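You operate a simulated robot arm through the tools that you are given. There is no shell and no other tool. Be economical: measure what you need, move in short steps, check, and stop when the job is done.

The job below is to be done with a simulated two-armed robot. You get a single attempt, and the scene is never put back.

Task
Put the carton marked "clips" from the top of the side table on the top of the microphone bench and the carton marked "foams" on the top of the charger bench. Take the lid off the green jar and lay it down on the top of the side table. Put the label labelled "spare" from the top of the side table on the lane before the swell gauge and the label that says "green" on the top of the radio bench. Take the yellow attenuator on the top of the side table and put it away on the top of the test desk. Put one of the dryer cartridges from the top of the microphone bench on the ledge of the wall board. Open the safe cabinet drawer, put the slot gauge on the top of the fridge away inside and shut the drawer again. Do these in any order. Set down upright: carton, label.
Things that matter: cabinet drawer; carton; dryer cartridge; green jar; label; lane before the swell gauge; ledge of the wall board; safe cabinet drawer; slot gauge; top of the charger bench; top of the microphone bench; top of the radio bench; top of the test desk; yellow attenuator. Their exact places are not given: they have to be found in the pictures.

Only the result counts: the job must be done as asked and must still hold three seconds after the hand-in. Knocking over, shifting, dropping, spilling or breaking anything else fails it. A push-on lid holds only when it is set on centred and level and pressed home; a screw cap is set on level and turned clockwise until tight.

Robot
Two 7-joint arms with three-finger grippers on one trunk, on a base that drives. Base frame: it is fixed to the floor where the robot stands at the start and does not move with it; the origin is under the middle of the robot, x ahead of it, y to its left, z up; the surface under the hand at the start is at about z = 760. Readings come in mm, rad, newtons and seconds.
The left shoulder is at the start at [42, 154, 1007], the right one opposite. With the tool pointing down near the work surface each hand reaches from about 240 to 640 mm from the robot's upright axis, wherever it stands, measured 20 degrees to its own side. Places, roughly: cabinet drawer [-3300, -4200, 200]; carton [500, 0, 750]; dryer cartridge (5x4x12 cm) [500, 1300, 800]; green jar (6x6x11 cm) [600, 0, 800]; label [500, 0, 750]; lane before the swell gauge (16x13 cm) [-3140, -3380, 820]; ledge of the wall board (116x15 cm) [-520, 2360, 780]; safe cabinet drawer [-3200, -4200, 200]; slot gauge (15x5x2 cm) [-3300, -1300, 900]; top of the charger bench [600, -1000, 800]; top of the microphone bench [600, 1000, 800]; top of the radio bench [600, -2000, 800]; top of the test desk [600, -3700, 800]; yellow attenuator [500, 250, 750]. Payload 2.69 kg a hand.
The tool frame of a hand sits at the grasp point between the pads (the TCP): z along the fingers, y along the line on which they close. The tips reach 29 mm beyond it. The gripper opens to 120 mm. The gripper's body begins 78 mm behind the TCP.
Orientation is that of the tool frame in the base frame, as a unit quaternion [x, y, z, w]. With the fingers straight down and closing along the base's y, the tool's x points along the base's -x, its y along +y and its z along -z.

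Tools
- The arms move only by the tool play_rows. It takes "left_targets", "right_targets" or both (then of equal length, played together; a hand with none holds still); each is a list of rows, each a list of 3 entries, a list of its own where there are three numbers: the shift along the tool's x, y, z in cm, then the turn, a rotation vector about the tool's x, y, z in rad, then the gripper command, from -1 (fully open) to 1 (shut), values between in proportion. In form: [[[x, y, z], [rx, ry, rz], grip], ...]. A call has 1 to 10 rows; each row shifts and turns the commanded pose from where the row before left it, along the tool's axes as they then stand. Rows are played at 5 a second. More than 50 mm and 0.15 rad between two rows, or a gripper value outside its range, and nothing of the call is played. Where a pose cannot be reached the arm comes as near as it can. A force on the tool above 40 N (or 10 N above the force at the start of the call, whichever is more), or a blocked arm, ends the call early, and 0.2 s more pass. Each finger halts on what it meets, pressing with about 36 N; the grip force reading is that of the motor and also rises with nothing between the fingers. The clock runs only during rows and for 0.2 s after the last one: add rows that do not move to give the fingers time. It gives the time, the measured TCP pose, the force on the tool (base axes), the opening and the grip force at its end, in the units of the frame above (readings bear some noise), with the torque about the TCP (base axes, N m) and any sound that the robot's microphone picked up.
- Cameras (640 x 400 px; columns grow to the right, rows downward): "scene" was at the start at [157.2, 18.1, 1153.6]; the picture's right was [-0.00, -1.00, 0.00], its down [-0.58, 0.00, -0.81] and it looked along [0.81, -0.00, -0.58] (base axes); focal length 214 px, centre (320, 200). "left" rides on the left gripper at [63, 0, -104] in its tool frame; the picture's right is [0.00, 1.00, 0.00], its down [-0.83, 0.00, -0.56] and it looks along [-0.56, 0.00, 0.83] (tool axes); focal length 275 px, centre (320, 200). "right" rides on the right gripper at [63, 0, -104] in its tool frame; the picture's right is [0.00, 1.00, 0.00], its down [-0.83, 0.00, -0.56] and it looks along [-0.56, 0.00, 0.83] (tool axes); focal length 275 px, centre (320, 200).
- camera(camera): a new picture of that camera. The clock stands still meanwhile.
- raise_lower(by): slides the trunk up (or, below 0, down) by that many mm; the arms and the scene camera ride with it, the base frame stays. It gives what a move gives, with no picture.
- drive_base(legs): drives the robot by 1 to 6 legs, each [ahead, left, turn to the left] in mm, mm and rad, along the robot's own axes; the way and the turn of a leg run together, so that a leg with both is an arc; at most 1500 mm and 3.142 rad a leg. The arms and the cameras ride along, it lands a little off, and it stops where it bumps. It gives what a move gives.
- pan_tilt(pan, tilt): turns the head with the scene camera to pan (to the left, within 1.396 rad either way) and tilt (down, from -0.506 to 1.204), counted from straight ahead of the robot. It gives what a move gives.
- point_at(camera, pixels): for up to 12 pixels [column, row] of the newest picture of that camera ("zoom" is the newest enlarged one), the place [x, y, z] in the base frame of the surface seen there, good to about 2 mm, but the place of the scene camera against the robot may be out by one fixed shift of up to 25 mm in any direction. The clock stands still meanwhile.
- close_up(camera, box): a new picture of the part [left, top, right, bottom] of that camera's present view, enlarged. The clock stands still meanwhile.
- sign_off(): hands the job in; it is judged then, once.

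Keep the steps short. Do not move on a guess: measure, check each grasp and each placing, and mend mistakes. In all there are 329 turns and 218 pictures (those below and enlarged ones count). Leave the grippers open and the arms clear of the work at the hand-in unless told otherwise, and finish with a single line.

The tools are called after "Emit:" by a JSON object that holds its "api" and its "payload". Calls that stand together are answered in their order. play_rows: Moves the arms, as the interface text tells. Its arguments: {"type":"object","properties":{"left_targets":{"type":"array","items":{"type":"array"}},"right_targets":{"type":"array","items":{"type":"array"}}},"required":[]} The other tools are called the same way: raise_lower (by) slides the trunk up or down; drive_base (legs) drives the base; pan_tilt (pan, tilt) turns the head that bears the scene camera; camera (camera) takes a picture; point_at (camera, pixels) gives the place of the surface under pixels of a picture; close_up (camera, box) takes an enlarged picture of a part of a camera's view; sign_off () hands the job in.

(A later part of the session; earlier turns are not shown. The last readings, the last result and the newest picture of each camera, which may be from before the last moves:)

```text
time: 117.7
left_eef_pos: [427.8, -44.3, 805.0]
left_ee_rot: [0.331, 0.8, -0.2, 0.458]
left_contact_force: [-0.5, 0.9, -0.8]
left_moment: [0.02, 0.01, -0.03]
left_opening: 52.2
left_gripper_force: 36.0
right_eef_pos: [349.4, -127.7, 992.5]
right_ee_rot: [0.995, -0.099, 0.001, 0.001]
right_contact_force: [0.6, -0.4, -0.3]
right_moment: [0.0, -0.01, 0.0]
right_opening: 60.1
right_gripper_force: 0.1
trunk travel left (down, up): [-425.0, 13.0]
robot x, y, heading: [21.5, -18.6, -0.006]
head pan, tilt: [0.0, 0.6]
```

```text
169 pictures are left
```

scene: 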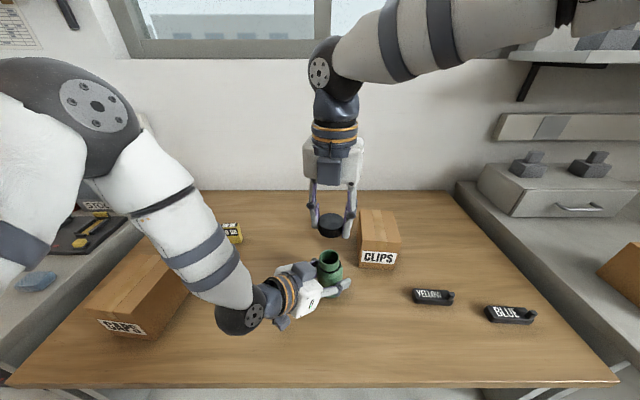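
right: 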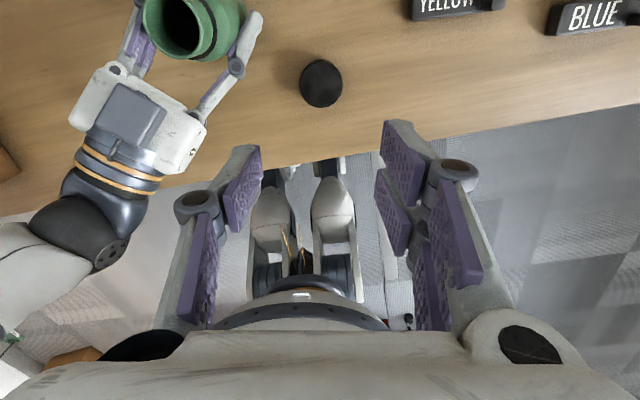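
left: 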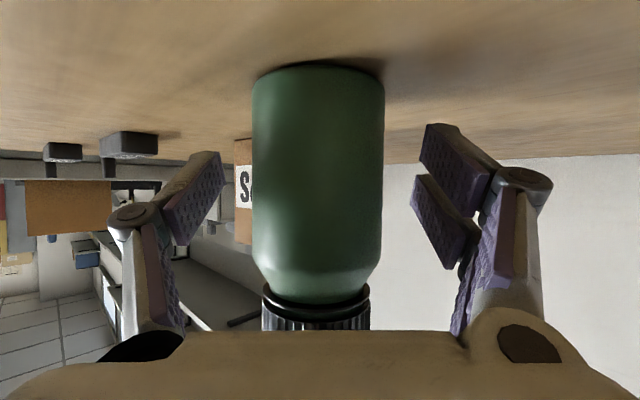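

The cap lies flat on the table. Carry the jar back to its original place while winding the right wrist back.

Emit:
{"api": "play_rows", "payload": {"left_targets": [[[-1.3, 0, -0.75], [0, 0, 0], 1], [[-1.11, 3.27, 1.81], [0, 0, 0], 1], [[-1.11, 3.27, 1.81], [0, 0, 0], 1], [[-1.11, 3.27, 1.81], [0, 0, 0], 1], [[-1.11, 3.27, 1.81], [0, 0, 0], 1], [[0, 0, 0], [0, 0, 0], 1], [[0.6, 0, 0.35], [0, 0, 0], 1], [[0.4, 0, 0.2], [0, 0, 0], 1], [[0.17, 0, 0.1], [0, 0, 0], 1], [[0, 0, 0], [0, 0, 0], 1]], "right_targets": [[[0, 0, 0], [0, 0, 0.147], -1], [[0, 0, 0], [0, 0, 0.147], -1], [[0, 0, 0], [0, 0, 0.147], -1], [[0, 0, 0], [0, 0, 0.147], -1], [[0, 0, 0], [0, 0, 0.147], -1], [[0, 0, 0], [0, 0, 0.147], -1], [[0, 0, 0], [0, 0, 0.147], -1], [[0, 0, 0], [0, 0, 0.147], -1], [[0, 0, 0], [0, 0, 0.147], -1], [[0, 0, 0], [0, 0, 0.147], -1]]}}

Emit:
{"api": "camera", "payload": {"camera": "scene"}}

```text
time: 119.9
left_eef_pos: [582.4, -10.4, 806.6]
left_ee_rot: [0.331, 0.8, -0.201, 0.458]
left_contact_force: [0.5, -0.5, -1.2]
left_moment: [0.0, -0.04, 0.02]
left_opening: 52.4
left_gripper_force: 35.7
right_eef_pos: [348.8, -129.1, 990.3]
right_ee_rot: [-0.671, 0.742, -0.001, 0.0]
right_contact_force: [-0.2, -0.3, -0.3]
right_moment: [0.0, 0.02, -0.01]
right_opening: 120.0
right_gripper_force: 0.0
trunk travel left (down, up): [-425.0, 13.0]
robot x, y, heading: [21.1, -19.8, -0.002]
head pan, tilt: [0.0, 0.6]
```

```text
168 pictures are left
```

scene: 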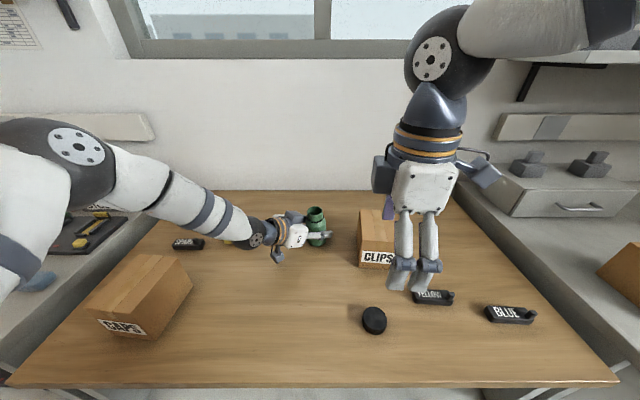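

Lower the jar the last 2–3 mm till contact.

Emit:
{"api": "play_rows", "payload": {"left_targets": [[[0.13, 0, 0.08], [0, 0, 0], 1], [[0.13, 0, 0.08], [0, 0, 0], 1], [[0.09, 0, 0.05], [0, 0, 0], 1], [[0, 0, 0], [0, 0, 0], 1]], "right_targets": [[[0, 0, 0], [0, 0, 0.147], -1], [[0, 0, 0], [0, 0, 0.147], -1], [[0, 0, 0], [0, 0, 0.147], -1], [[0, 0, 0], [0, 0, 0.147], -1]]}}

```text
time: 120.9
left_eef_pos: [580.7, -13.7, 802.7]
left_ee_rot: [0.33, 0.8, -0.199, 0.459]
left_contact_force: [1.5, 0.1, 3.0]
left_moment: [0.09, -0.05, 0.05]
left_opening: 52.2
left_gripper_force: 35.9
right_eef_pos: [349.5, -127.6, 991.7]
right_ee_rot: [-0.426, 0.904, 0.0, 0.001]
right_contact_force: [-0.1, 1.2, -0.5]
right_moment: [0.0, -0.01, 0.02]
right_opening: 120.2
right_gripper_force: 0.1
trunk travel left (down, up): [-425.0, 13.0]
robot x, y, heading: [23.6, -20.0, -0.004]
head pan, tilt: [0.0, 0.6]
```

Contact. Open, back off along the fingers.

Emit:
{"api": "play_rows", "payload": {"left_targets": [[[0, 0, 0], [0, 0, 0], 0], [[0, 0, 0], [0, 0, 0], -0.6], [[0, 0, 0], [0, 0, 0], -0.8], [[0, 0, -3], [0, 0, 0], -0.8], [[0, 0, -4], [0, 0, 0], -0.8], [[0, 0, -4], [0, 0, 0], -0.8], [[0, 0, -4], [0, 0.131, 0], -1], [[0, 0, 0], [0, 0.131, 0], -1], [[0, 0, 0], [0, 0.131, 0], -1], [[0, 0, 0], [0, 0.131, 0], -1]], "right_targets": [[[0, 0, 0], [0, 0, 0.147], -1], [[0, 0, 0], [0, 0, 0.147], -1], [[0, 0, 0], [0, 0, 0.147], -1], [[0, 0, 0], [0, 0, 0.147], -1], [[0, 0, 0], [0, 0, 0.147], -1], [[0, 0, 0], [0, 0, 0.14], -1], [[0, 0, 0], [0, 0, 0], -1], [[0, 0, 0], [0, 0, 0], -1], [[0, 0, 0], [0, 0, 0], -1], [[0, 0, 0], [0, 0, 0], -1]]}}

Emit:
{"api": "play_rows", "payload": {"left_targets": [[[0, 0, -2], [0, 0.131, 0], -1], [[0, 0, -2], [0, 0.131, 0], -1], [[0, 0, -2], [0, 0.131, 0], -1], [[0, 0, -2], [0, 0.131, 0], -1], [[0, 0, -4], [0, 0, -0.131], -1], [[0, 0, -4], [0, 0, -0.131], -1], [[0, 0, 0], [0, 0, -0.131], -1], [[0, 0, 0], [0, 0, -0.131], -1], [[0, 0, 0], [0, 0, -0.131], -1], [[0, 0, 0], [0, 0, -0.131], -1]]}}

Emit:
{"api": "camera", "payload": {"camera": "scene"}}

Emit:
{"api": "camera", "payload": {"camera": "right"}}

```text
time: 123.1
left_eef_pos: [488.7, 81.4, 876.1]
left_ee_rot: [0.371, 0.892, -0.108, 0.235]
left_contact_force: [0.4, -0.5, -0.1]
left_moment: [0.04, -0.02, 0.01]
left_opening: 120.1
left_gripper_force: 0.1
right_eef_pos: [349.3, -129.5, 991.7]
right_ee_rot: [-0.005, 1.0, 0.0, 0.001]
right_contact_force: [0.3, 1.1, -0.1]
right_moment: [-0.01, 0.05, -0.02]
right_opening: 120.1
right_gripper_force: 0.1
trunk travel left (down, up): [-425.0, 13.0]
robot x, y, heading: [20.2, -19.8, -0.007]
head pan, tilt: [0.0, 0.6]
```

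```text
time: 125.3
left_eef_pos: [473.7, 101.0, 1030.7]
left_ee_rot: [0.003, 1.0, -0.006, -0.007]
left_contact_force: [0.7, -0.5, -0.1]
left_moment: [0.0, 0.01, 0.01]
left_opening: 120.1
left_gripper_force: 0.2
right_eef_pos: [348.6, -128.9, 990.9]
right_ee_rot: [-0.004, 1.0, 0.0, 0.001]
right_contact_force: [-1.1, 1.4, -0.5]
right_moment: [-0.01, -0.01, 0.02]
right_opening: 120.1
right_gripper_force: 0.1
trunk travel left (down, up): [-425.0, 13.0]
robot x, y, heading: [24.6, -21.9, -0.004]
head pan, tilt: [0.0, 0.6]
```

```text
167 pictures are left
```

scene: 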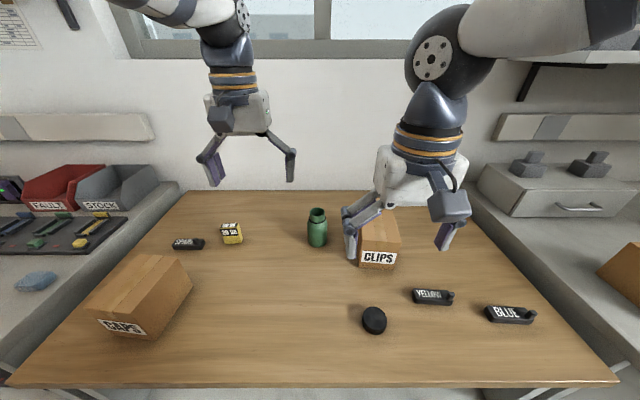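

```text
166 pictures are left
```

right: 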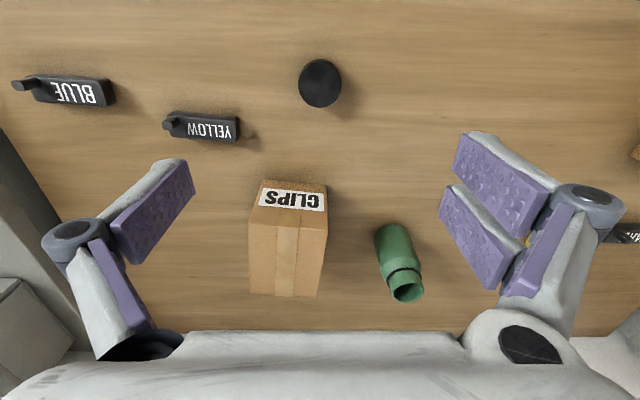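

Jar stands open, cap lies on the table. Next, the clips carton: measure its top.

Emit:
{"api": "point_at", "payload": {"camera": "right", "pixels": [[252, 225], [325, 230], [316, 294], [252, 289], [288, 260]]}}

```text
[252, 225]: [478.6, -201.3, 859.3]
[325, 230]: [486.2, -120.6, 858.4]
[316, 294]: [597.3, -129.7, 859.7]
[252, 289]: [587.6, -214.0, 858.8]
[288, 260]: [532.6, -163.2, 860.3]
```

Emit:
{"api": "play_rows", "payload": {"right_targets": [[[-4.72, -0.93, 0], [0, 0, 0], -1], [[-4.72, -0.93, 0], [0, 0, 0], -1], [[-4.72, -0.94, 0], [0, 0, 0], -1], [[-4.72, -0.94, 0], [0, 0, 0.1], -1], [[0, 0, 4], [0, 0, 0], -1], [[0, 0, 3], [0, 0, 0], -1], [[0, 0, 0], [0, 0, 0], -1]]}}

Emit:
{"api": "camera", "payload": {"camera": "right"}}

```text
time: 126.9
left_eef_pos: [473.5, 100.8, 1031.6]
left_ee_rot: [0.004, 1.0, -0.006, -0.006]
left_contact_force: [-1.3, 0.6, 0.2]
left_moment: [-0.02, -0.03, 0.01]
left_opening: 119.9
left_gripper_force: 0.0
right_eef_pos: [538.7, -162.2, 921.4]
right_ee_rot: [0.046, 0.999, 0.0, 0.001]
right_contact_force: [0.5, -0.1, 1.0]
right_moment: [0.0, 0.02, 0.01]
right_opening: 120.1
right_gripper_force: 0.0
trunk travel left (down, up): [-425.0, 13.0]
robot x, y, heading: [21.5, -17.6, -0.006]
head pan, tilt: [0.0, 0.6]
```

```text
165 pictures are left
```

right: 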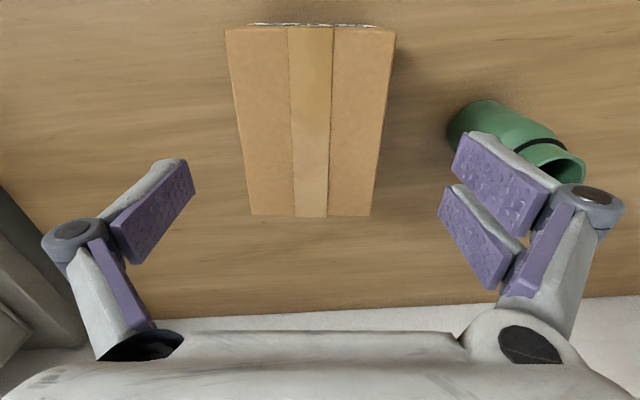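

Centred within ~4 mm. Shift, descend to 815, close, lift.

Emit:
{"api": "play_rows", "payload": {"right_targets": [[[0, -0.4, 3], [0, 0, 0], -1], [[0, 0, 3], [0, 0, 0], -1], [[0, 0, 3], [0, 0, 0], -1], [[0, 0, 1.6], [0, 0, 0], -1], [[0, 0, 0], [0, 0, 0], -1], [[0, 0, 0], [0, 0, 0], 1], [[0, 0, 0], [0, 0, 0], 1], [[0, 0, 0], [0, 0, 0], 1]]}}

Emit:
{"api": "play_rows", "payload": {"right_targets": [[[0, 0, -1], [0, 0, 0], 1], [[0, 0, -3], [0, 0, 0], 1], [[0, 0, -3], [0, 0, 0], 1], [[0, 0, -3], [0, 0, 0], 1], [[0, 0, -3], [0, 0, 0], 1], [[3, 0, -2], [0, 0, 0], 1], [[4, 0, 0], [0, 0, 0], 1], [[4, 0, 0], [0, 0, 0], 1], [[0, 0, 0], [0, 0, 0], 1]]}}

Emit:
{"api": "pan_tilt", "payload": {"pan": 0.9, "tilt": 0.4}}

Emit:
{"api": "camera", "payload": {"camera": "scene"}}

```text
time: 128.7
left_eef_pos: [473.5, 100.9, 1031.4]
left_ee_rot: [0.004, 1.0, -0.006, -0.007]
left_contact_force: [0.0, -0.4, 0.6]
left_moment: [0.03, -0.01, -0.02]
left_opening: 120.0
left_gripper_force: 0.1
right_eef_pos: [537.2, -167.3, 816.4]
right_ee_rot: [0.045, 0.999, 0.0, 0.001]
right_contact_force: [2.3, -2.4, 8.2]
right_moment: [0.01, 0.02, -0.24]
right_opening: 90.0
right_gripper_force: 35.8
trunk travel left (down, up): [-425.0, 13.0]
robot x, y, heading: [21.3, -21.5, 0.001]
head pan, tilt: [0.0, 0.6]
```

```text
time: 130.7
left_eef_pos: [475.4, 101.1, 1030.4]
left_ee_rot: [0.003, 1.0, -0.006, -0.007]
left_contact_force: [-0.4, -0.1, 0.4]
left_moment: [-0.01, 0.02, -0.02]
left_opening: 119.9
left_gripper_force: 0.1
right_eef_pos: [427.6, -155.2, 962.9]
right_ee_rot: [0.045, 0.999, 0.0, 0.0]
right_contact_force: [0.8, 0.1, -2.6]
right_moment: [0.01, 0.03, -0.01]
right_opening: 89.7
right_gripper_force: 35.4
trunk travel left (down, up): [-425.0, 13.0]
robot x, y, heading: [22.4, -19.5, -0.002]
head pan, tilt: [0.0, 0.6]
```

```text
time: 131.9
left_eef_pos: [474.9, 101.0, 1031.4]
left_ee_rot: [0.003, 1.0, -0.006, -0.007]
left_contact_force: [-1.4, -0.1, -0.5]
left_moment: [0.06, 0.0, 0.02]
left_opening: 120.2
left_gripper_force: 0.1
right_eef_pos: [426.9, -155.9, 961.3]
right_ee_rot: [0.045, 0.999, 0.0, 0.001]
right_contact_force: [-0.1, -0.2, -3.4]
right_moment: [0.01, -0.02, 0.01]
right_opening: 89.7
right_gripper_force: 36.1
trunk travel left (down, up): [-425.0, 13.0]
robot x, y, heading: [20.7, -17.9, -0.003]
head pan, tilt: [0.901, 0.4]
```

```text
164 pictures are left
```

scene: 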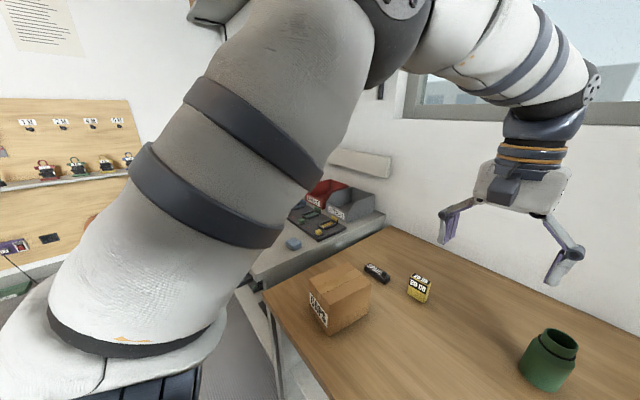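

Clips held. Back off and drive left to the microphone bench.

Emit:
{"api": "drive_base", "payload": {"legs": [[-250, 0, 0], [0, 1000, 0]]}}

Emit:
{"api": "pan_tilt", "payload": {"pan": 0, "tilt": 0.6}}

Emit:
{"api": "camera", "payload": {"camera": "scene"}}

```text
time: 141.4
left_eef_pos: [226.2, 1116.4, 1031.0]
left_ee_rot: [0.003, 1.0, -0.007, -0.006]
left_contact_force: [0.3, -0.9, -0.2]
left_moment: [0.04, 0.0, -0.02]
left_opening: 120.0
left_gripper_force: 0.1
right_eef_pos: [180.1, 859.0, 962.8]
right_ee_rot: [0.044, 0.999, -0.001, 0.001]
right_contact_force: [-0.4, 0.0, -3.7]
right_moment: [-0.04, -0.02, 0.01]
right_opening: 89.5
right_gripper_force: 36.6
trunk travel left (down, up): [-425.0, 13.0]
robot x, y, heading: [-228.1, 993.9, -0.001]
head pan, tilt: [0.901, 0.4]
```

```text
time: 142.6
left_eef_pos: [226.7, 1116.2, 1031.3]
left_ee_rot: [0.003, 1.0, -0.006, -0.006]
left_contact_force: [-0.3, -0.3, 0.5]
left_moment: [-0.02, 0.01, 0.01]
left_opening: 119.7
left_gripper_force: 0.1
right_eef_pos: [180.9, 858.6, 962.6]
right_ee_rot: [0.045, 0.999, 0.0, 0.001]
right_contact_force: [-0.6, 0.4, -2.7]
right_moment: [0.02, 0.0, 0.01]
right_opening: 89.7
right_gripper_force: 36.3
trunk travel left (down, up): [-425.0, 13.0]
robot x, y, heading: [-227.0, 995.5, -0.001]
head pan, tilt: [0.0, 0.6]
```

```text
163 pictures are left
```

scene: 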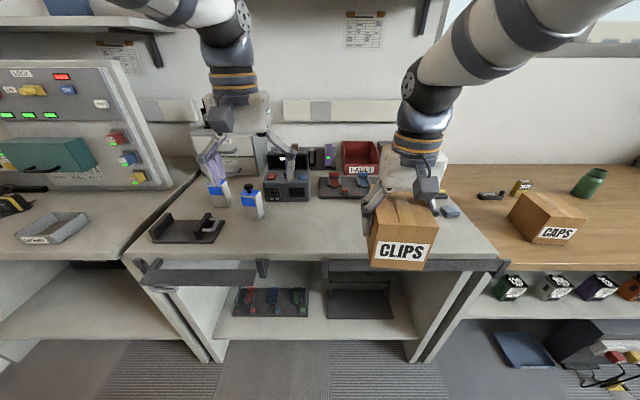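

Two white/blue cartridges stand at px (218,192),(252,202). Measure the free middle area and the cartridges.

Emit:
{"api": "point_at", "payload": {"camera": "scene", "pixels": [[300, 245], [310, 215], [345, 215], [452, 212], [250, 216], [250, 190], [218, 205], [218, 180], [340, 195], [180, 250], [222, 240], [290, 200]]}}

Emit:
{"api": "close_up", "payload": {"camera": "scene", "box": [130, 130, 460, 290]}}

```text
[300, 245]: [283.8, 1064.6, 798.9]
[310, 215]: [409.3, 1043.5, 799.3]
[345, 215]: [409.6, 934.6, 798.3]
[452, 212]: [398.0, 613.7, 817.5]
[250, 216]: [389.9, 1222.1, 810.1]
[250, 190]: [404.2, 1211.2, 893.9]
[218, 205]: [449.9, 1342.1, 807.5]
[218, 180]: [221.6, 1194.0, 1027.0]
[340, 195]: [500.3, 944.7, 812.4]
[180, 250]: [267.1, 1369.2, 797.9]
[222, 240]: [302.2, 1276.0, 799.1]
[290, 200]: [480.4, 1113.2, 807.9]
```

```text
1.94 times, centred on (295, 210) of scene
```

zoom: 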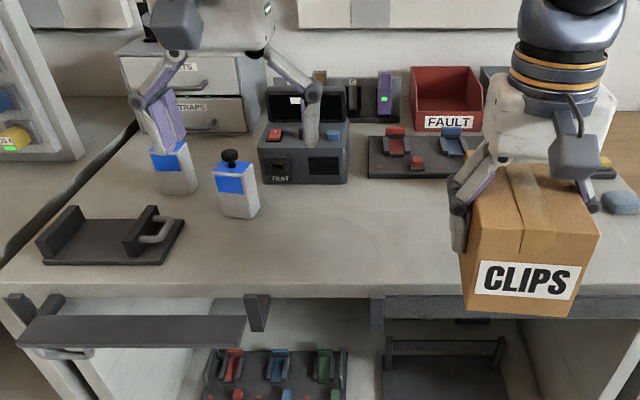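

Place clips at about (365,930). Drive left 70 and forward 110, then extend.

Emit:
{"api": "drive_base", "payload": {"legs": [[0, 70, 0], [110, 0, 0]]}}

Emit:
{"api": "camera", "payload": {"camera": "scene"}}

```text
time: 144.7
left_eef_pos: [341.8, 1182.4, 1031.4]
left_ee_rot: [0.005, 1.0, -0.006, -0.007]
left_contact_force: [0.6, -0.1, -0.8]
left_moment: [0.01, 0.04, 0.01]
left_opening: 119.8
left_gripper_force: 0.0
right_eef_pos: [294.5, 925.9, 962.2]
right_ee_rot: [0.046, 0.999, -0.001, -0.001]
right_contact_force: [1.1, 0.6, -4.1]
right_moment: [0.0, 0.09, -0.04]
right_opening: 89.6
right_gripper_force: 36.4
trunk travel left (down, up): [-425.0, 13.0]
robot x, y, heading: [-113.6, 1062.3, -0.01]
head pan, tilt: [0.0, 0.6]
```

```text
161 pictures are left
```

scene: 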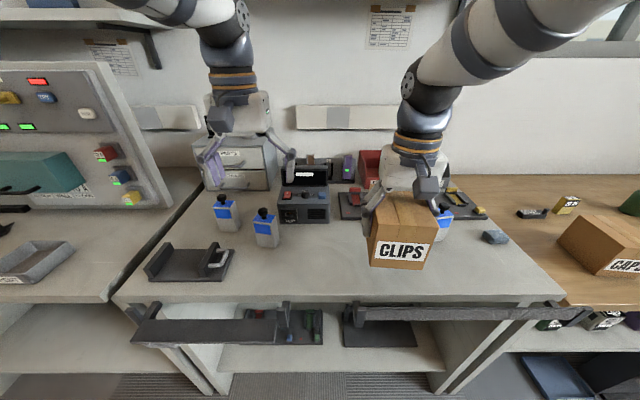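

A third cartridge stands behind the clips box at px (443,225). Measure it.

Emit:
{"api": "point_at", "payload": {"camera": "scene", "pixels": [[443, 214], [443, 235], [453, 228], [264, 238], [226, 225], [350, 240], [340, 212], [495, 237]]}}

Emit:
{"api": "camera", "payload": {"camera": "right"}}

Emit:
{"api": "camera", "payload": {"camera": "left"}}

```text
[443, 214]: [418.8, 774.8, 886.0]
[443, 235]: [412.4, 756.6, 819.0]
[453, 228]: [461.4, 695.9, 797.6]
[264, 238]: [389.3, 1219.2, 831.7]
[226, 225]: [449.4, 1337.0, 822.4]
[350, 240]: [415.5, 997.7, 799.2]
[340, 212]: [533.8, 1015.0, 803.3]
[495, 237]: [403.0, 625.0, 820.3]
```

```text
160 pictures are left
```

right: 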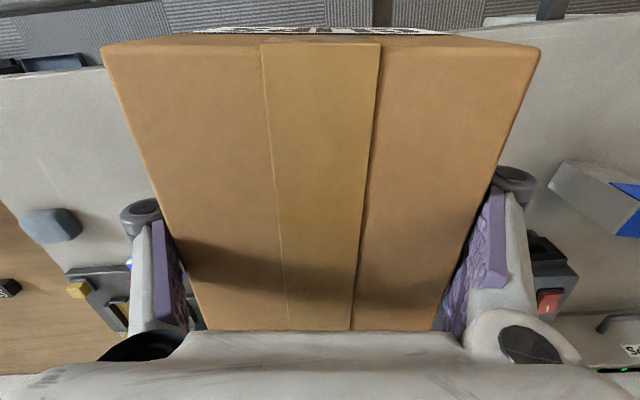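

```text
159 pictures are left
```

left: 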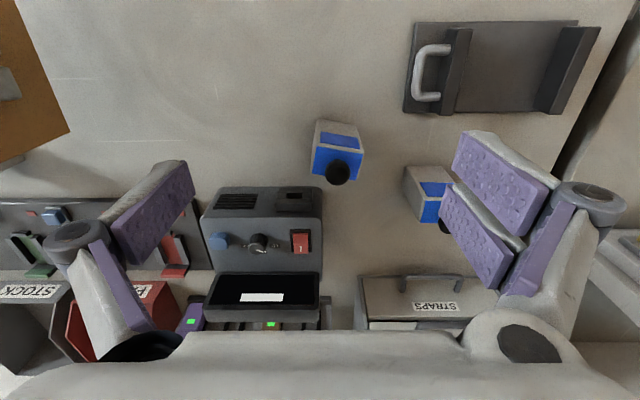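

Clear. Extend to (365,955) and lower to z≈859, then to contact.

Emit:
{"api": "play_rows", "payload": {"right_targets": [[[-3.35, 1.8, 0], [0, 0, 0], 1], [[-3.35, 1.8, 0], [0, 0, 0], 1], [[0, 0, 4], [0, 0, 0], 1], [[0, 0, 3], [0, 0, 0], 1], [[0, 0, 2.5], [0, 0, 0], 1], [[0, 0, 0.8], [0, 0, 0], 1], [[0, 0, 0], [0, 0, 0], 1]]}}

Emit:
{"api": "play_rows", "payload": {"right_targets": [[[0, 0, 0.2], [0, 0, 0], 1], [[0, 0, 0.2], [0, 0, 0], 1], [[0, 0, 0.1], [0, 0, 0], 1], [[0, 0, 0], [0, 0, 0], 1]]}}

```text
time: 146.2
left_eef_pos: [341.7, 1180.9, 1031.5]
left_ee_rot: [0.004, 1.0, -0.007, -0.007]
left_contact_force: [-0.4, -0.2, 0.2]
left_moment: [-0.01, -0.03, -0.02]
left_opening: 120.0
left_gripper_force: 0.0
right_eef_pos: [365.0, 956.1, 856.7]
right_ee_rot: [0.047, 0.999, 0.0, 0.001]
right_contact_force: [-0.5, -0.1, -0.2]
right_moment: [0.11, -0.19, -0.01]
right_opening: 89.9
right_gripper_force: 36.1
trunk travel left (down, up): [-425.0, 13.0]
robot x, y, heading: [-113.7, 1065.8, 0.001]
head pan, tilt: [0.0, 0.6]
```

```text
time: 147.2
left_eef_pos: [340.2, 1184.7, 1032.8]
left_ee_rot: [0.004, 1.0, -0.006, -0.005]
left_contact_force: [-0.8, 0.5, -0.2]
left_moment: [-0.02, 0.0, 0.01]
left_opening: 119.9
left_gripper_force: 0.1
right_eef_pos: [364.0, 955.1, 857.2]
right_ee_rot: [0.046, 0.999, -0.001, 0.004]
right_contact_force: [3.3, 2.4, 31.4]
right_moment: [0.06, 1.34, -0.14]
right_opening: 89.8
right_gripper_force: 36.1
trunk travel left (down, up): [-425.0, 13.0]
robot x, y, heading: [-112.3, 1066.9, -0.002]
head pan, tilt: [0.0, 0.6]
```

Contact 31 N. Ease 3 mm, open, rise and draw back.

Emit:
{"api": "play_rows", "payload": {"right_targets": [[[0, 0, -0.3], [0, 0, 0], 1], [[0, 0, 0], [0, 0, 0], -1], [[0, 0, 0], [0, 0, 0], -1], [[0, 0, -3], [0, 0, 0], -1], [[0, 0, -4], [0, 0, 0], -1], [[0, 0, -4], [0, 0, 0], -1], [[3, 0, -4], [0, 0, 0], -1], [[4, 0, 0], [0, 0, 0], -1], [[4, 0, 0], [0, 0, 0], -1]]}}

Emit:
{"api": "camera", "payload": {"camera": "scene"}}

Emit:
{"api": "point_at", "payload": {"camera": "left", "pixels": [[336, 172], [318, 122], [360, 135], [312, 165], [358, 182], [338, 135], [314, 178]]}}

Emit:
{"api": "close_up", "payload": {"camera": "left", "box": [270, 90, 430, 210]}}

```text
time: 149.2
left_eef_pos: [340.2, 1182.0, 1031.5]
left_ee_rot: [0.004, 1.0, -0.005, -0.006]
left_contact_force: [-0.1, -0.9, 0.7]
left_moment: [0.07, -0.01, -0.01]
left_opening: 120.0
left_gripper_force: 0.2
right_eef_pos: [252.1, 965.3, 1006.2]
right_ee_rot: [0.046, 0.999, 0.0, 0.001]
right_contact_force: [0.2, -0.9, -0.5]
right_moment: [0.05, 0.0, -0.01]
right_opening: 119.9
right_gripper_force: 0.1
trunk travel left (down, up): [-425.0, 13.0]
robot x, y, heading: [-112.8, 1062.9, -0.007]
head pan, tilt: [0.0, 0.6]
```

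```text
158 pictures are left
```

scene: 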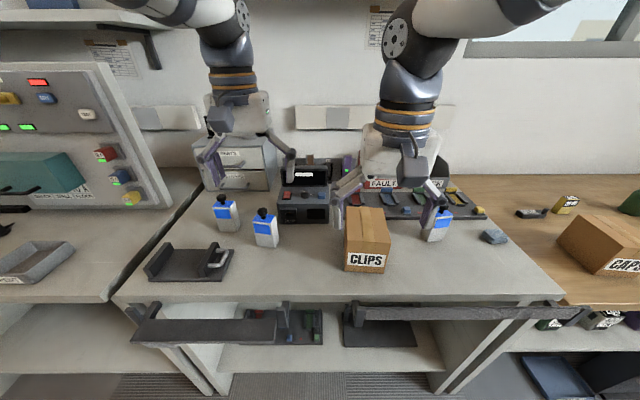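

```text
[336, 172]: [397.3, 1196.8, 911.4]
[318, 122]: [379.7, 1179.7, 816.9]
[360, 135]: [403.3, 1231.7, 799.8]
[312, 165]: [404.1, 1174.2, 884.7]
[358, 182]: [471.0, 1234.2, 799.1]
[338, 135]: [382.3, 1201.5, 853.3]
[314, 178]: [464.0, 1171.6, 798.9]
```

```text
3.33 times, centred on (350, 150) of left
```

zoom: 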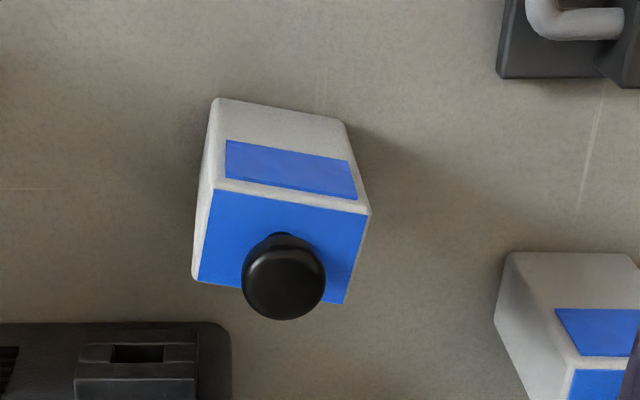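

Clips is upright on the bench. Measure the middle cartridge's top.

Emit:
{"api": "point_at", "payload": {"camera": "zoom", "pixels": [[218, 190], [362, 212], [342, 298], [200, 276], [285, 280], [285, 245], [280, 205], [215, 120], [340, 130]]}}

```text
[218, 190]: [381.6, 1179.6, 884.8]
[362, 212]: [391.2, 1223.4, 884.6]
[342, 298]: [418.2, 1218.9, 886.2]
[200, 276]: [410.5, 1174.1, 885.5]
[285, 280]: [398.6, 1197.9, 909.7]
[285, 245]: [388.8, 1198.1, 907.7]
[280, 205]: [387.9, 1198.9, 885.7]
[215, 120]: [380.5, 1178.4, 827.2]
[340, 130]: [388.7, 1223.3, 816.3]
```

Cartridge centre (400,1199), top 885, yaw −0.21, 45 mm wide. Left hand goes over it, descends to z≈850.

Emit:
{"api": "play_rows", "payload": {"left_targets": [[[-3, 0.85, 0], [-0.01, -0.012, 0.105], -1], [[-2.95, 1.2, 0], [0, 0, 0.105], -0.6], [[0, 0, 4], [0, 0, 0], -0.6], [[0, 0, 4], [0, 0, 0], -0.6], [[0, 0, 2], [0, 0, 0], -0.6], [[0, 0, 0], [0, 0, 0], -0.6]]}}

Emit:
{"api": "camera", "payload": {"camera": "left"}}

```text
time: 150.7
left_eef_pos: [402.1, 1201.5, 930.6]
left_ee_rot: [0.109, 0.994, -0.001, 0.0]
left_contact_force: [0.1, -0.7, -0.4]
left_moment: [-0.02, 0.0, 0.02]
left_opening: 95.9
left_gripper_force: 0.0
right_eef_pos: [252.7, 965.7, 1005.1]
right_ee_rot: [0.045, 0.999, 0.0, 0.001]
right_contact_force: [-0.8, 0.4, -0.3]
right_moment: [0.01, 0.0, 0.02]
right_opening: 119.8
right_gripper_force: 0.1
trunk travel left (down, up): [-425.0, 13.0]
robot x, y, heading: [-110.2, 1063.4, -0.003]
head pan, tilt: [0.0, 0.6]
```

```text
156 pictures are left
```

left: 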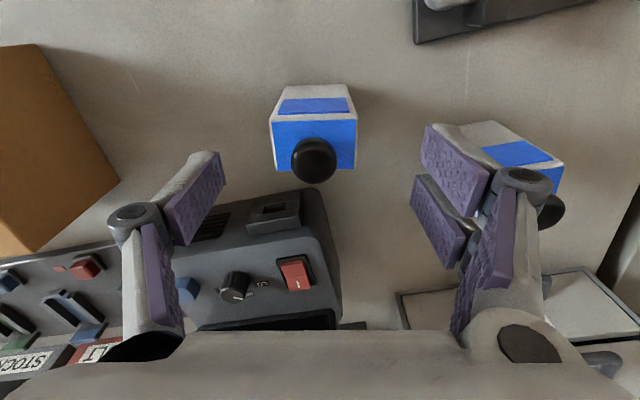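

Well aligned. Narrow to 76 mm, descend 8 cm, close, lift.

Emit:
{"api": "play_rows", "payload": {"left_targets": [[[0, -0.2, 2], [0, 0, 0], -0.25], [[0, 0, 3], [0, 0, 0], -0.25], [[0, 0, 2], [0, 0, 0], -0.25], [[0, 0, 1], [0, 0, 0], -0.25], [[0, 0, 0], [0, 0, 0], -0.25], [[0, 0, 0], [0, 0, 0], 1], [[0, 0, 0], [0, 0, 0], 1], [[0, 0, 0], [0, 0, 0], 1]]}}

Emit:
{"api": "play_rows", "payload": {"left_targets": [[[0, 0, -1], [0, 0, 0], 1], [[0, 0, -3], [0, 0, 0], 1], [[0, 0, -4], [0, 0, 0], 1], [[0, 0, -4], [0, 0, 0], 1], [[4, 0, 0], [0, 0, 0], 1], [[4, 0, 0], [0, 0, 0], 1], [[0, 0, 0], [0, 0, 0], 1]]}}

Emit:
{"api": "camera", "payload": {"camera": "left"}}

```text
time: 152.4
left_eef_pos: [401.3, 1196.3, 848.6]
left_ee_rot: [0.109, 0.994, -0.001, 0.0]
left_contact_force: [1.4, 1.2, 1.5]
left_moment: [0.02, -0.03, 0.0]
left_opening: 49.3
left_gripper_force: 35.9
right_eef_pos: [253.0, 966.8, 1005.0]
right_ee_rot: [0.046, 0.999, 0.0, 0.001]
right_contact_force: [0.2, -0.1, -0.1]
right_moment: [0.0, 0.03, -0.01]
right_opening: 120.2
right_gripper_force: 0.1
trunk travel left (down, up): [-425.0, 13.0]
robot x, y, heading: [-110.1, 1058.0, -0.004]
head pan, tilt: [0.0, 0.6]
```

```text
time: 154.1
left_eef_pos: [325.6, 1215.8, 971.9]
left_ee_rot: [0.109, 0.994, -0.001, -0.001]
left_contact_force: [0.7, -0.1, -0.7]
left_moment: [-0.01, 0.02, 0.01]
left_opening: 49.3
left_gripper_force: 35.8
right_eef_pos: [252.4, 967.1, 1005.7]
right_ee_rot: [0.045, 0.999, 0.0, 0.0]
right_contact_force: [0.7, 0.5, -0.3]
right_moment: [0.02, -0.03, 0.0]
right_opening: 120.1
right_gripper_force: 0.0
trunk travel left (down, up): [-425.0, 13.0]
robot x, y, heading: [-108.9, 1062.4, -0.002]
head pan, tilt: [0.0, 0.6]
```

```text
155 pictures are left
```

left: 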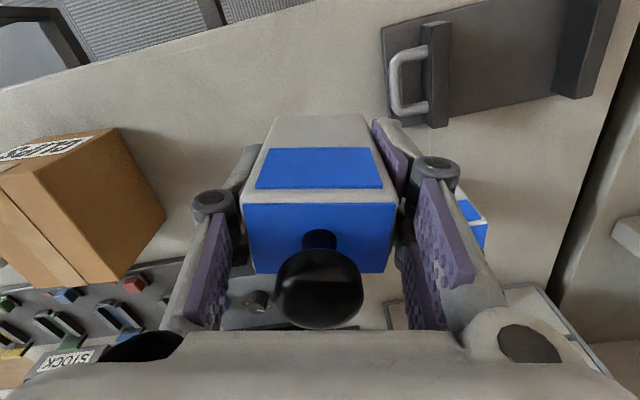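

Cartridge held. Back off, turn left 90° to face the wall board, advance part way and look.

Emit:
{"api": "drive_base", "payload": {"legs": [[-260, 0, 0], [0, 0, 1.571], [300, 0, 0]]}}

Emit:
{"api": "camera", "payload": {"camera": "scene"}}

```text
time: 161.2
left_eef_pos: [-484.6, 1801.7, 973.3]
left_ee_rot: [-0.607, 0.794, -0.001, 0.001]
left_contact_force: [0.3, -0.3, -2.0]
left_moment: [-0.01, 0.02, 0.01]
left_opening: 49.5
left_gripper_force: 36.4
right_eef_pos: [-239.1, 1718.2, 1005.1]
right_ee_rot: [-0.656, 0.755, 0.001, 0.0]
right_contact_force: [0.2, -0.1, -0.1]
right_moment: [0.04, 0.03, -0.02]
right_opening: 119.8
right_gripper_force: 0.1
trunk travel left (down, up): [-425.0, 13.0]
robot x, y, heading: [-352.6, 1359.1, 1.521]
head pan, tilt: [0.0, 0.6]
```

```text
154 pictures are left
```

scene: 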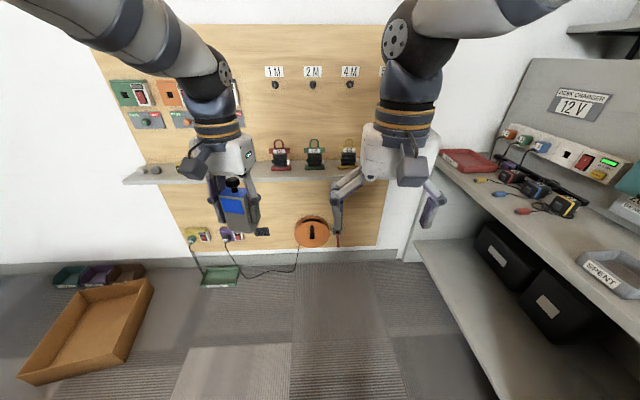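

Emit:
{"api": "close_up", "payload": {"camera": "scene", "box": [110, 100, 420, 260]}}

Emit:
{"api": "point_at", "payload": {"camera": "scene", "pixels": [[262, 172], [262, 177], [262, 164], [180, 175], [180, 180], [150, 170], [281, 166], [315, 165], [140, 178], [298, 172], [331, 172], [281, 145]]}}

```text
2.06 times, centred on (265, 180) of scene
```

zoom: 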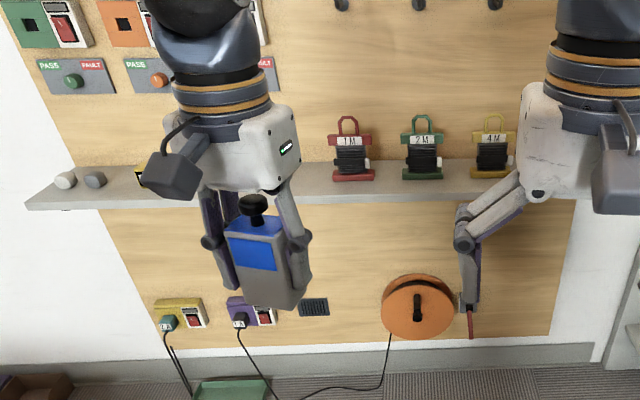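

```text
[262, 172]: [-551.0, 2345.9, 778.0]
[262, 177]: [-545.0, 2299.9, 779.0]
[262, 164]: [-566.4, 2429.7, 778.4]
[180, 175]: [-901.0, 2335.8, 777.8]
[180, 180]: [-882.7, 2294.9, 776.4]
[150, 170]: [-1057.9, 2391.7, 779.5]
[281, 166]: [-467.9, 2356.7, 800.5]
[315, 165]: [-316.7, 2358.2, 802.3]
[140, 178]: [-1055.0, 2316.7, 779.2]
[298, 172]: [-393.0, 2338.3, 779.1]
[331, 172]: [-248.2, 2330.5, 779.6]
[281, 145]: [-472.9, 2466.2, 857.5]
```

Ledge top z≈778, y 2295–2440; gap at x≈-570 left of the red spool looks free. Move closer, correct heading, and look again.

Emit:
{"api": "drive_base", "payload": {"legs": [[0, 0, 0.05], [0, 60, 0], [300, 0, 0]]}}

Emit:
{"api": "camera", "payload": {"camera": "scene"}}

```text
time: 164.4
left_eef_pos: [-564.6, 2091.8, 972.8]
left_ee_rot: [-0.626, 0.78, 0.0, 0.001]
left_contact_force: [-0.2, 0.1, -2.0]
left_moment: [-0.03, 0.0, -0.02]
left_opening: 49.3
left_gripper_force: 35.7
right_eef_pos: [-317.3, 2018.1, 1004.9]
right_ee_rot: [-0.674, 0.738, 0.0, 0.002]
right_contact_force: [0.5, 0.0, -0.4]
right_moment: [-0.01, -0.01, -0.02]
right_opening: 120.1
right_gripper_force: 0.0
trunk travel left (down, up): [-425.0, 13.0]
robot x, y, heading: [-411.4, 1655.6, 1.57]
head pan, tilt: [0.0, 0.6]
```

```text
152 pictures are left
```

scene: 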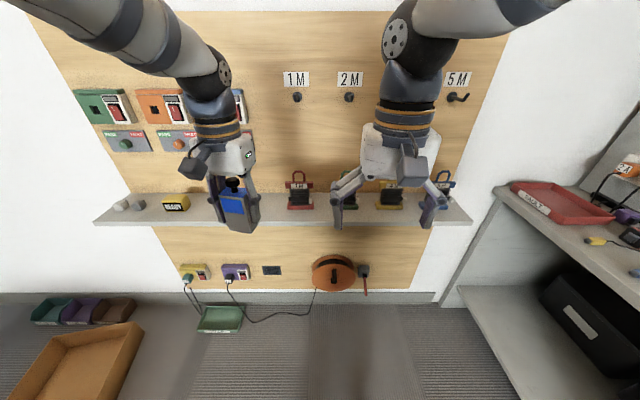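

Emit:
{"api": "point_at", "payload": {"camera": "scene", "pixels": [[270, 208], [205, 208], [198, 205], [288, 206], [270, 222], [270, 195], [176, 205]]}}

Emit:
{"api": "camera", "payload": {"camera": "left"}}

```text
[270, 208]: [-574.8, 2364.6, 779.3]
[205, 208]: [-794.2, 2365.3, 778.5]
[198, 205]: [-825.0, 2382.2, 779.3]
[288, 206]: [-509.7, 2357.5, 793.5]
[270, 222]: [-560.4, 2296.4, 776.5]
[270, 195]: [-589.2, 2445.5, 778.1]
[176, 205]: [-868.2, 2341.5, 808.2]
```

```text
151 pictures are left
```

left: 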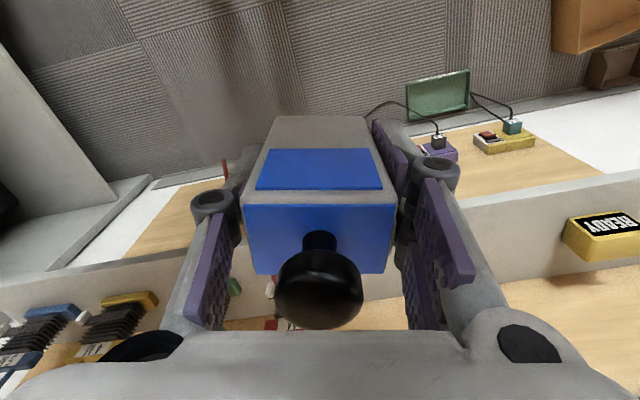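

Free ledge from x≈-840 to -510. Aim at (-650,2360): drive left 85, forward 190.

Emit:
{"api": "drive_base", "payload": {"legs": [[0, 85, 0], [190, 0, 0]]}}

Emit:
{"api": "play_rows", "payload": {"left_targets": [[[0, 0, 0], [0, 0, -0.109], 1], [[0, 0, 0], [0, 0, -0.109], 1], [[0, 0, 0], [0, 0, 0], 1]]}}

Emit:
{"api": "camera", "payload": {"camera": "scene"}}

```text
time: 166.9
left_eef_pos: [-652.2, 2279.7, 973.2]
left_ee_rot: [-0.628, 0.779, -0.001, 0.001]
left_contact_force: [-0.1, 0.7, -1.3]
left_moment: [-0.05, -0.01, -0.05]
left_opening: 49.3
left_gripper_force: 36.3
right_eef_pos: [-403.2, 2207.6, 1004.2]
right_ee_rot: [-0.675, 0.738, 0.001, 0.0]
right_contact_force: [0.2, -0.6, -0.4]
right_moment: [-0.03, -0.02, -0.03]
right_opening: 119.9
right_gripper_force: 0.1
trunk travel left (down, up): [-425.0, 13.0]
robot x, y, heading: [-498.8, 1839.0, 1.567]
head pan, tilt: [0.0, 0.6]
```

```text
time: 167.7
left_eef_pos: [-653.8, 2277.9, 973.3]
left_ee_rot: [0.709, -0.706, 0.001, -0.001]
left_contact_force: [-0.3, 0.2, -0.9]
left_moment: [-0.02, -0.01, 0.02]
left_opening: 49.3
left_gripper_force: 35.9
right_eef_pos: [-403.8, 2207.6, 1004.5]
right_ee_rot: [-0.675, 0.738, 0.001, 0.001]
right_contact_force: [-0.4, -0.6, 0.0]
right_moment: [0.01, 0.0, 0.0]
right_opening: 120.1
right_gripper_force: 0.1
trunk travel left (down, up): [-425.0, 13.0]
robot x, y, heading: [-500.7, 1842.9, 1.567]
head pan, tilt: [0.0, 0.6]
```

```text
150 pictures are left
```

scene: 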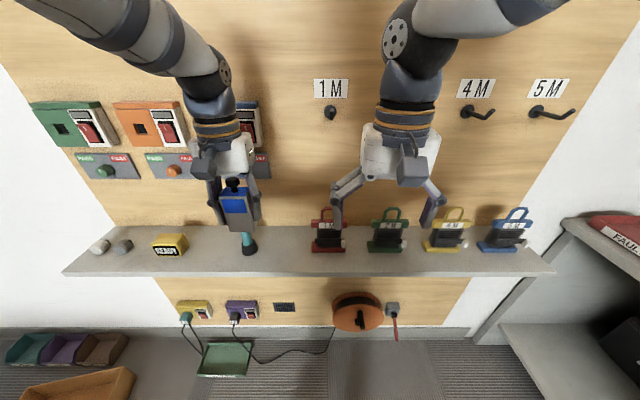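

Something teal stands on the ledge behind the cartridge at px (249,243). Zoom.

Emit:
{"api": "close_up", "payload": {"camera": "scene", "box": [140, 160, 380, 300]}}

Emit:
{"api": "point_at", "payload": {"camera": "scene", "pixels": [[248, 238], [251, 249], [285, 240], [215, 248], [285, 262], [285, 228], [313, 245], [186, 245]]}}

Emit:
{"api": "camera", "payload": {"camera": "right"}}

```text
2.67 times, centred on (260, 230) of scene
```

zoom: 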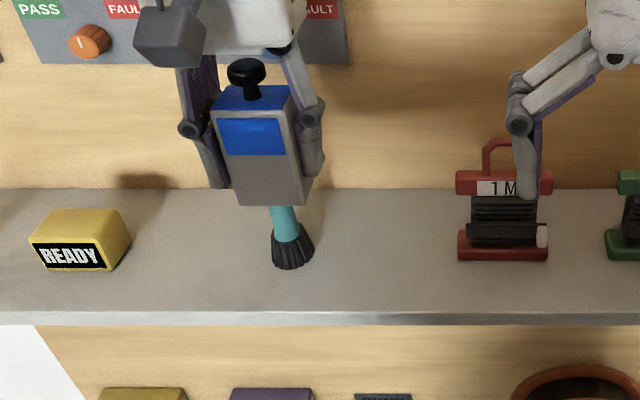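

```text
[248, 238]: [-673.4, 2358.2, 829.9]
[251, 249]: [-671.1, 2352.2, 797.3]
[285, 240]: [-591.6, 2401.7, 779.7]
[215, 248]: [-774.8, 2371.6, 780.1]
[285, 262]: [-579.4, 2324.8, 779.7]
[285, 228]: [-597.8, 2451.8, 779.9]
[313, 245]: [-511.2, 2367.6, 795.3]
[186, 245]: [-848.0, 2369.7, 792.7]
```

```text
148 pictures are left
```

right: 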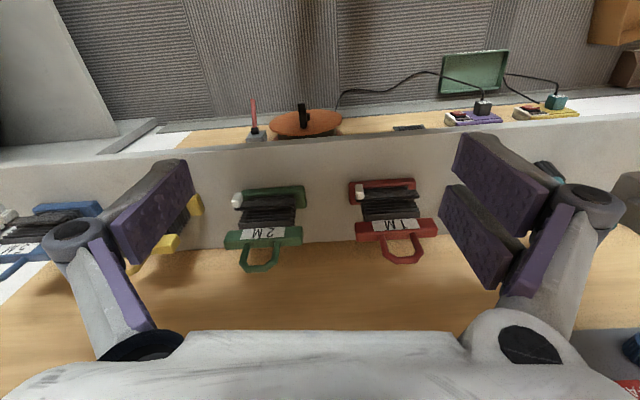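

A brush stands at (-672,2360). Use the gap between it and the red spool: centre x≈-580. Shift there (still in front of ledge) and check with the hand camera.

Emit:
{"api": "play_rows", "payload": {"left_targets": [[[0, -3.6, 0], [0, 0, 0], 1], [[0, -3.6, 0], [0, 0, 0], 1], [[0, 0, 0], [0, 0, 0], 1]]}}

Emit:
{"api": "camera", "payload": {"camera": "left"}}

Emit:
{"api": "camera", "payload": {"camera": "scene"}}

```text
time: 168.5
left_eef_pos: [-581.2, 2280.8, 974.6]
left_ee_rot: [0.709, -0.706, 0.001, 0.0]
left_contact_force: [0.2, 0.0, -1.0]
left_moment: [-0.01, -0.03, 0.02]
left_opening: 49.3
left_gripper_force: 35.8
right_eef_pos: [-403.9, 2206.8, 1005.7]
right_ee_rot: [-0.674, 0.738, 0.0, 0.001]
right_contact_force: [0.1, 0.2, 0.2]
right_moment: [0.03, 0.0, -0.01]
right_opening: 120.0
right_gripper_force: 0.0
trunk travel left (down, up): [-425.0, 13.0]
robot x, y, heading: [-499.1, 1842.5, 1.57]
head pan, tilt: [0.0, 0.6]
```

```text
147 pictures are left
```

left: 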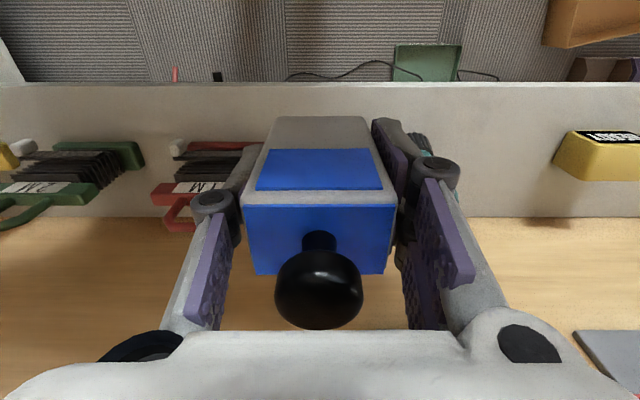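

```text
146 pictures are left
```

scene: 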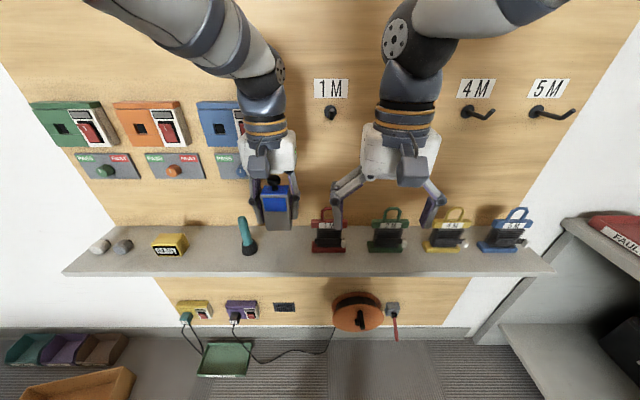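

Emit:
{"api": "point_at", "payload": {"camera": "left", "pixels": [[418, 140], [425, 148], [240, 145], [222, 178], [320, 86], [320, 100], [500, 210], [500, 100]]}}

Emit:
{"api": "point_at", "payload": {"camera": "scene", "pixels": [[238, 218], [258, 250], [240, 250], [313, 250], [316, 212], [320, 86]]}}

```text
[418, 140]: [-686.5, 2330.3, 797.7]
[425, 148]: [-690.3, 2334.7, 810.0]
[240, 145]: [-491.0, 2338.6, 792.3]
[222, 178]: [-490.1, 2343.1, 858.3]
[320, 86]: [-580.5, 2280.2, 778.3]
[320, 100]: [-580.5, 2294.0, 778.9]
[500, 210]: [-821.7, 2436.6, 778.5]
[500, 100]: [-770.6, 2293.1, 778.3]
```

```text
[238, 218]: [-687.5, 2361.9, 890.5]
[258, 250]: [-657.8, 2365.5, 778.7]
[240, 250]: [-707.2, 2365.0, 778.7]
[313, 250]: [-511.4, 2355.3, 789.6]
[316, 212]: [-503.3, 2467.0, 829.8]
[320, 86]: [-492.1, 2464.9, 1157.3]
```

Gap confirmed: brush edge ≈-668, spool edge ≈-495. Extend 70 mm and lower to z≈831.

Emit:
{"api": "play_rows", "payload": {"left_targets": [[[-3.5, 0, 0], [0, 0, 0], 1], [[-3.5, 0, 0], [0, 0, 0], 1], [[0, 0, 4], [0, 0, 0], 1], [[0, 0, 4], [0, 0, 0], 1], [[0, 0, 3.5], [0, 0, 0], 1], [[0, 0, 2], [0, 0, 0], 1], [[0, 0, 0.7], [0, 0, 0], 1], [[0, 0, 0], [0, 0, 0], 1]]}}

Emit:
{"api": "play_rows", "payload": {"left_targets": [[[0, 0, 0.2], [0, 0, 0], 1], [[0, 0, 0.2], [0, 0, 0], 1], [[0, 0, 0], [0, 0, 0], 1]]}}

Emit:
{"api": "camera", "payload": {"camera": "scene"}}

```text
time: 170.3
left_eef_pos: [-579.3, 2348.0, 831.4]
left_ee_rot: [0.708, -0.706, 0.001, -0.001]
left_contact_force: [0.0, -0.6, -2.2]
left_moment: [-0.04, 0.04, 0.01]
left_opening: 49.4
left_gripper_force: 35.9
right_eef_pos: [-404.6, 2207.5, 1005.7]
right_ee_rot: [-0.675, 0.738, 0.001, 0.0]
right_contact_force: [0.1, -1.2, 0.0]
right_moment: [-0.04, -0.03, 0.0]
right_opening: 120.1
right_gripper_force: 0.0
trunk travel left (down, up): [-425.0, 13.0]
robot x, y, heading: [-496.4, 1843.8, 1.573]
head pan, tilt: [0.0, 0.6]
```

```text
time: 171.1
left_eef_pos: [-579.4, 2348.7, 829.4]
left_ee_rot: [0.709, -0.706, -0.001, -0.002]
left_contact_force: [2.1, -0.9, 10.3]
left_moment: [-0.21, -0.03, 0.03]
left_opening: 49.2
left_gripper_force: 36.1
right_eef_pos: [-403.5, 2206.5, 1006.5]
right_ee_rot: [-0.675, 0.738, 0.001, 0.001]
right_contact_force: [-0.1, 0.6, -0.1]
right_moment: [-0.05, -0.01, 0.0]
right_opening: 120.0
right_gripper_force: 0.1
trunk travel left (down, up): [-425.0, 13.0]
robot x, y, heading: [-496.5, 1844.4, 1.568]
head pan, tilt: [0.0, 0.6]
```

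```text
145 pictures are left
```

scene: 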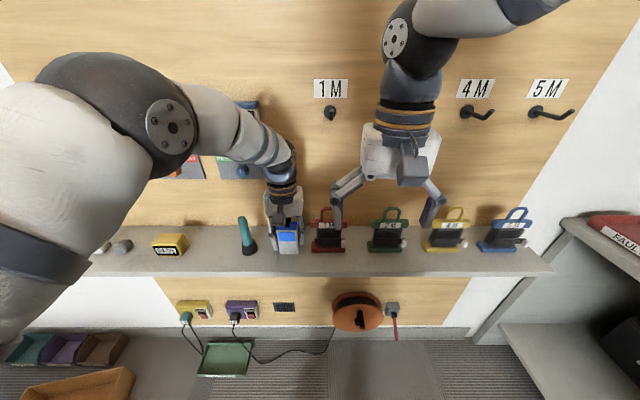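

Resting on the ledge (10 N). Open to 76 mm, rise, draw back.

Emit:
{"api": "play_rows", "payload": {"left_targets": [[[0, 0, -0.1], [0, 0, 0], 0.1], [[0, 0, 0], [0, 0, 0], -0.2], [[0, 0, 0], [0, 0, 0], -0.25], [[0, 0, -2], [0, 0, 0], -0.25], [[0, 0, -4], [0, 0, 0], -0.25], [[0, 0, -4], [0, 0, 0], -0.25], [[0, 0, -4], [0, 0, 0], -0.25], [[4, 0, -3], [0, 0, 0], -1], [[4, 0, 0], [0, 0, 0], -1], [[4, 0, 0], [0, 0, 0], -1]]}}

Emit:
{"api": "camera", "payload": {"camera": "scene"}}

```text
time: 173.3
left_eef_pos: [-577.7, 2229.0, 1001.3]
left_ee_rot: [0.709, -0.706, 0.0, -0.001]
left_contact_force: [-0.3, 0.2, 0.9]
left_moment: [0.04, 0.0, -0.04]
left_opening: 120.4
left_gripper_force: 0.0
right_eef_pos: [-403.6, 2205.9, 1006.2]
right_ee_rot: [-0.675, 0.738, 0.002, 0.001]
right_contact_force: [-0.6, -0.3, -0.3]
right_moment: [-0.01, 0.03, 0.0]
right_opening: 120.0
right_gripper_force: 0.0
trunk travel left (down, up): [-425.0, 13.0]
robot x, y, heading: [-502.2, 1841.6, 1.573]
head pan, tilt: [0.0, 0.6]
```

```text
144 pictures are left
```

scene: 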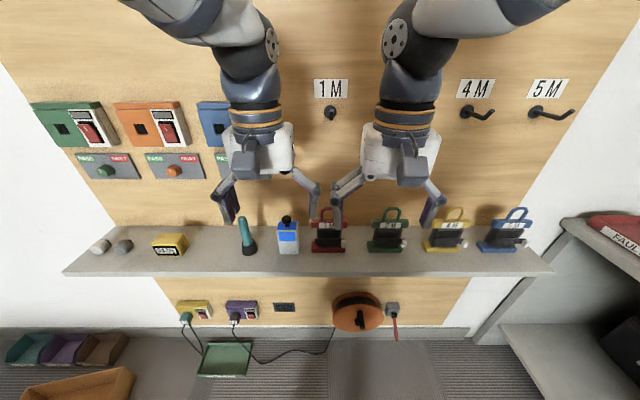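

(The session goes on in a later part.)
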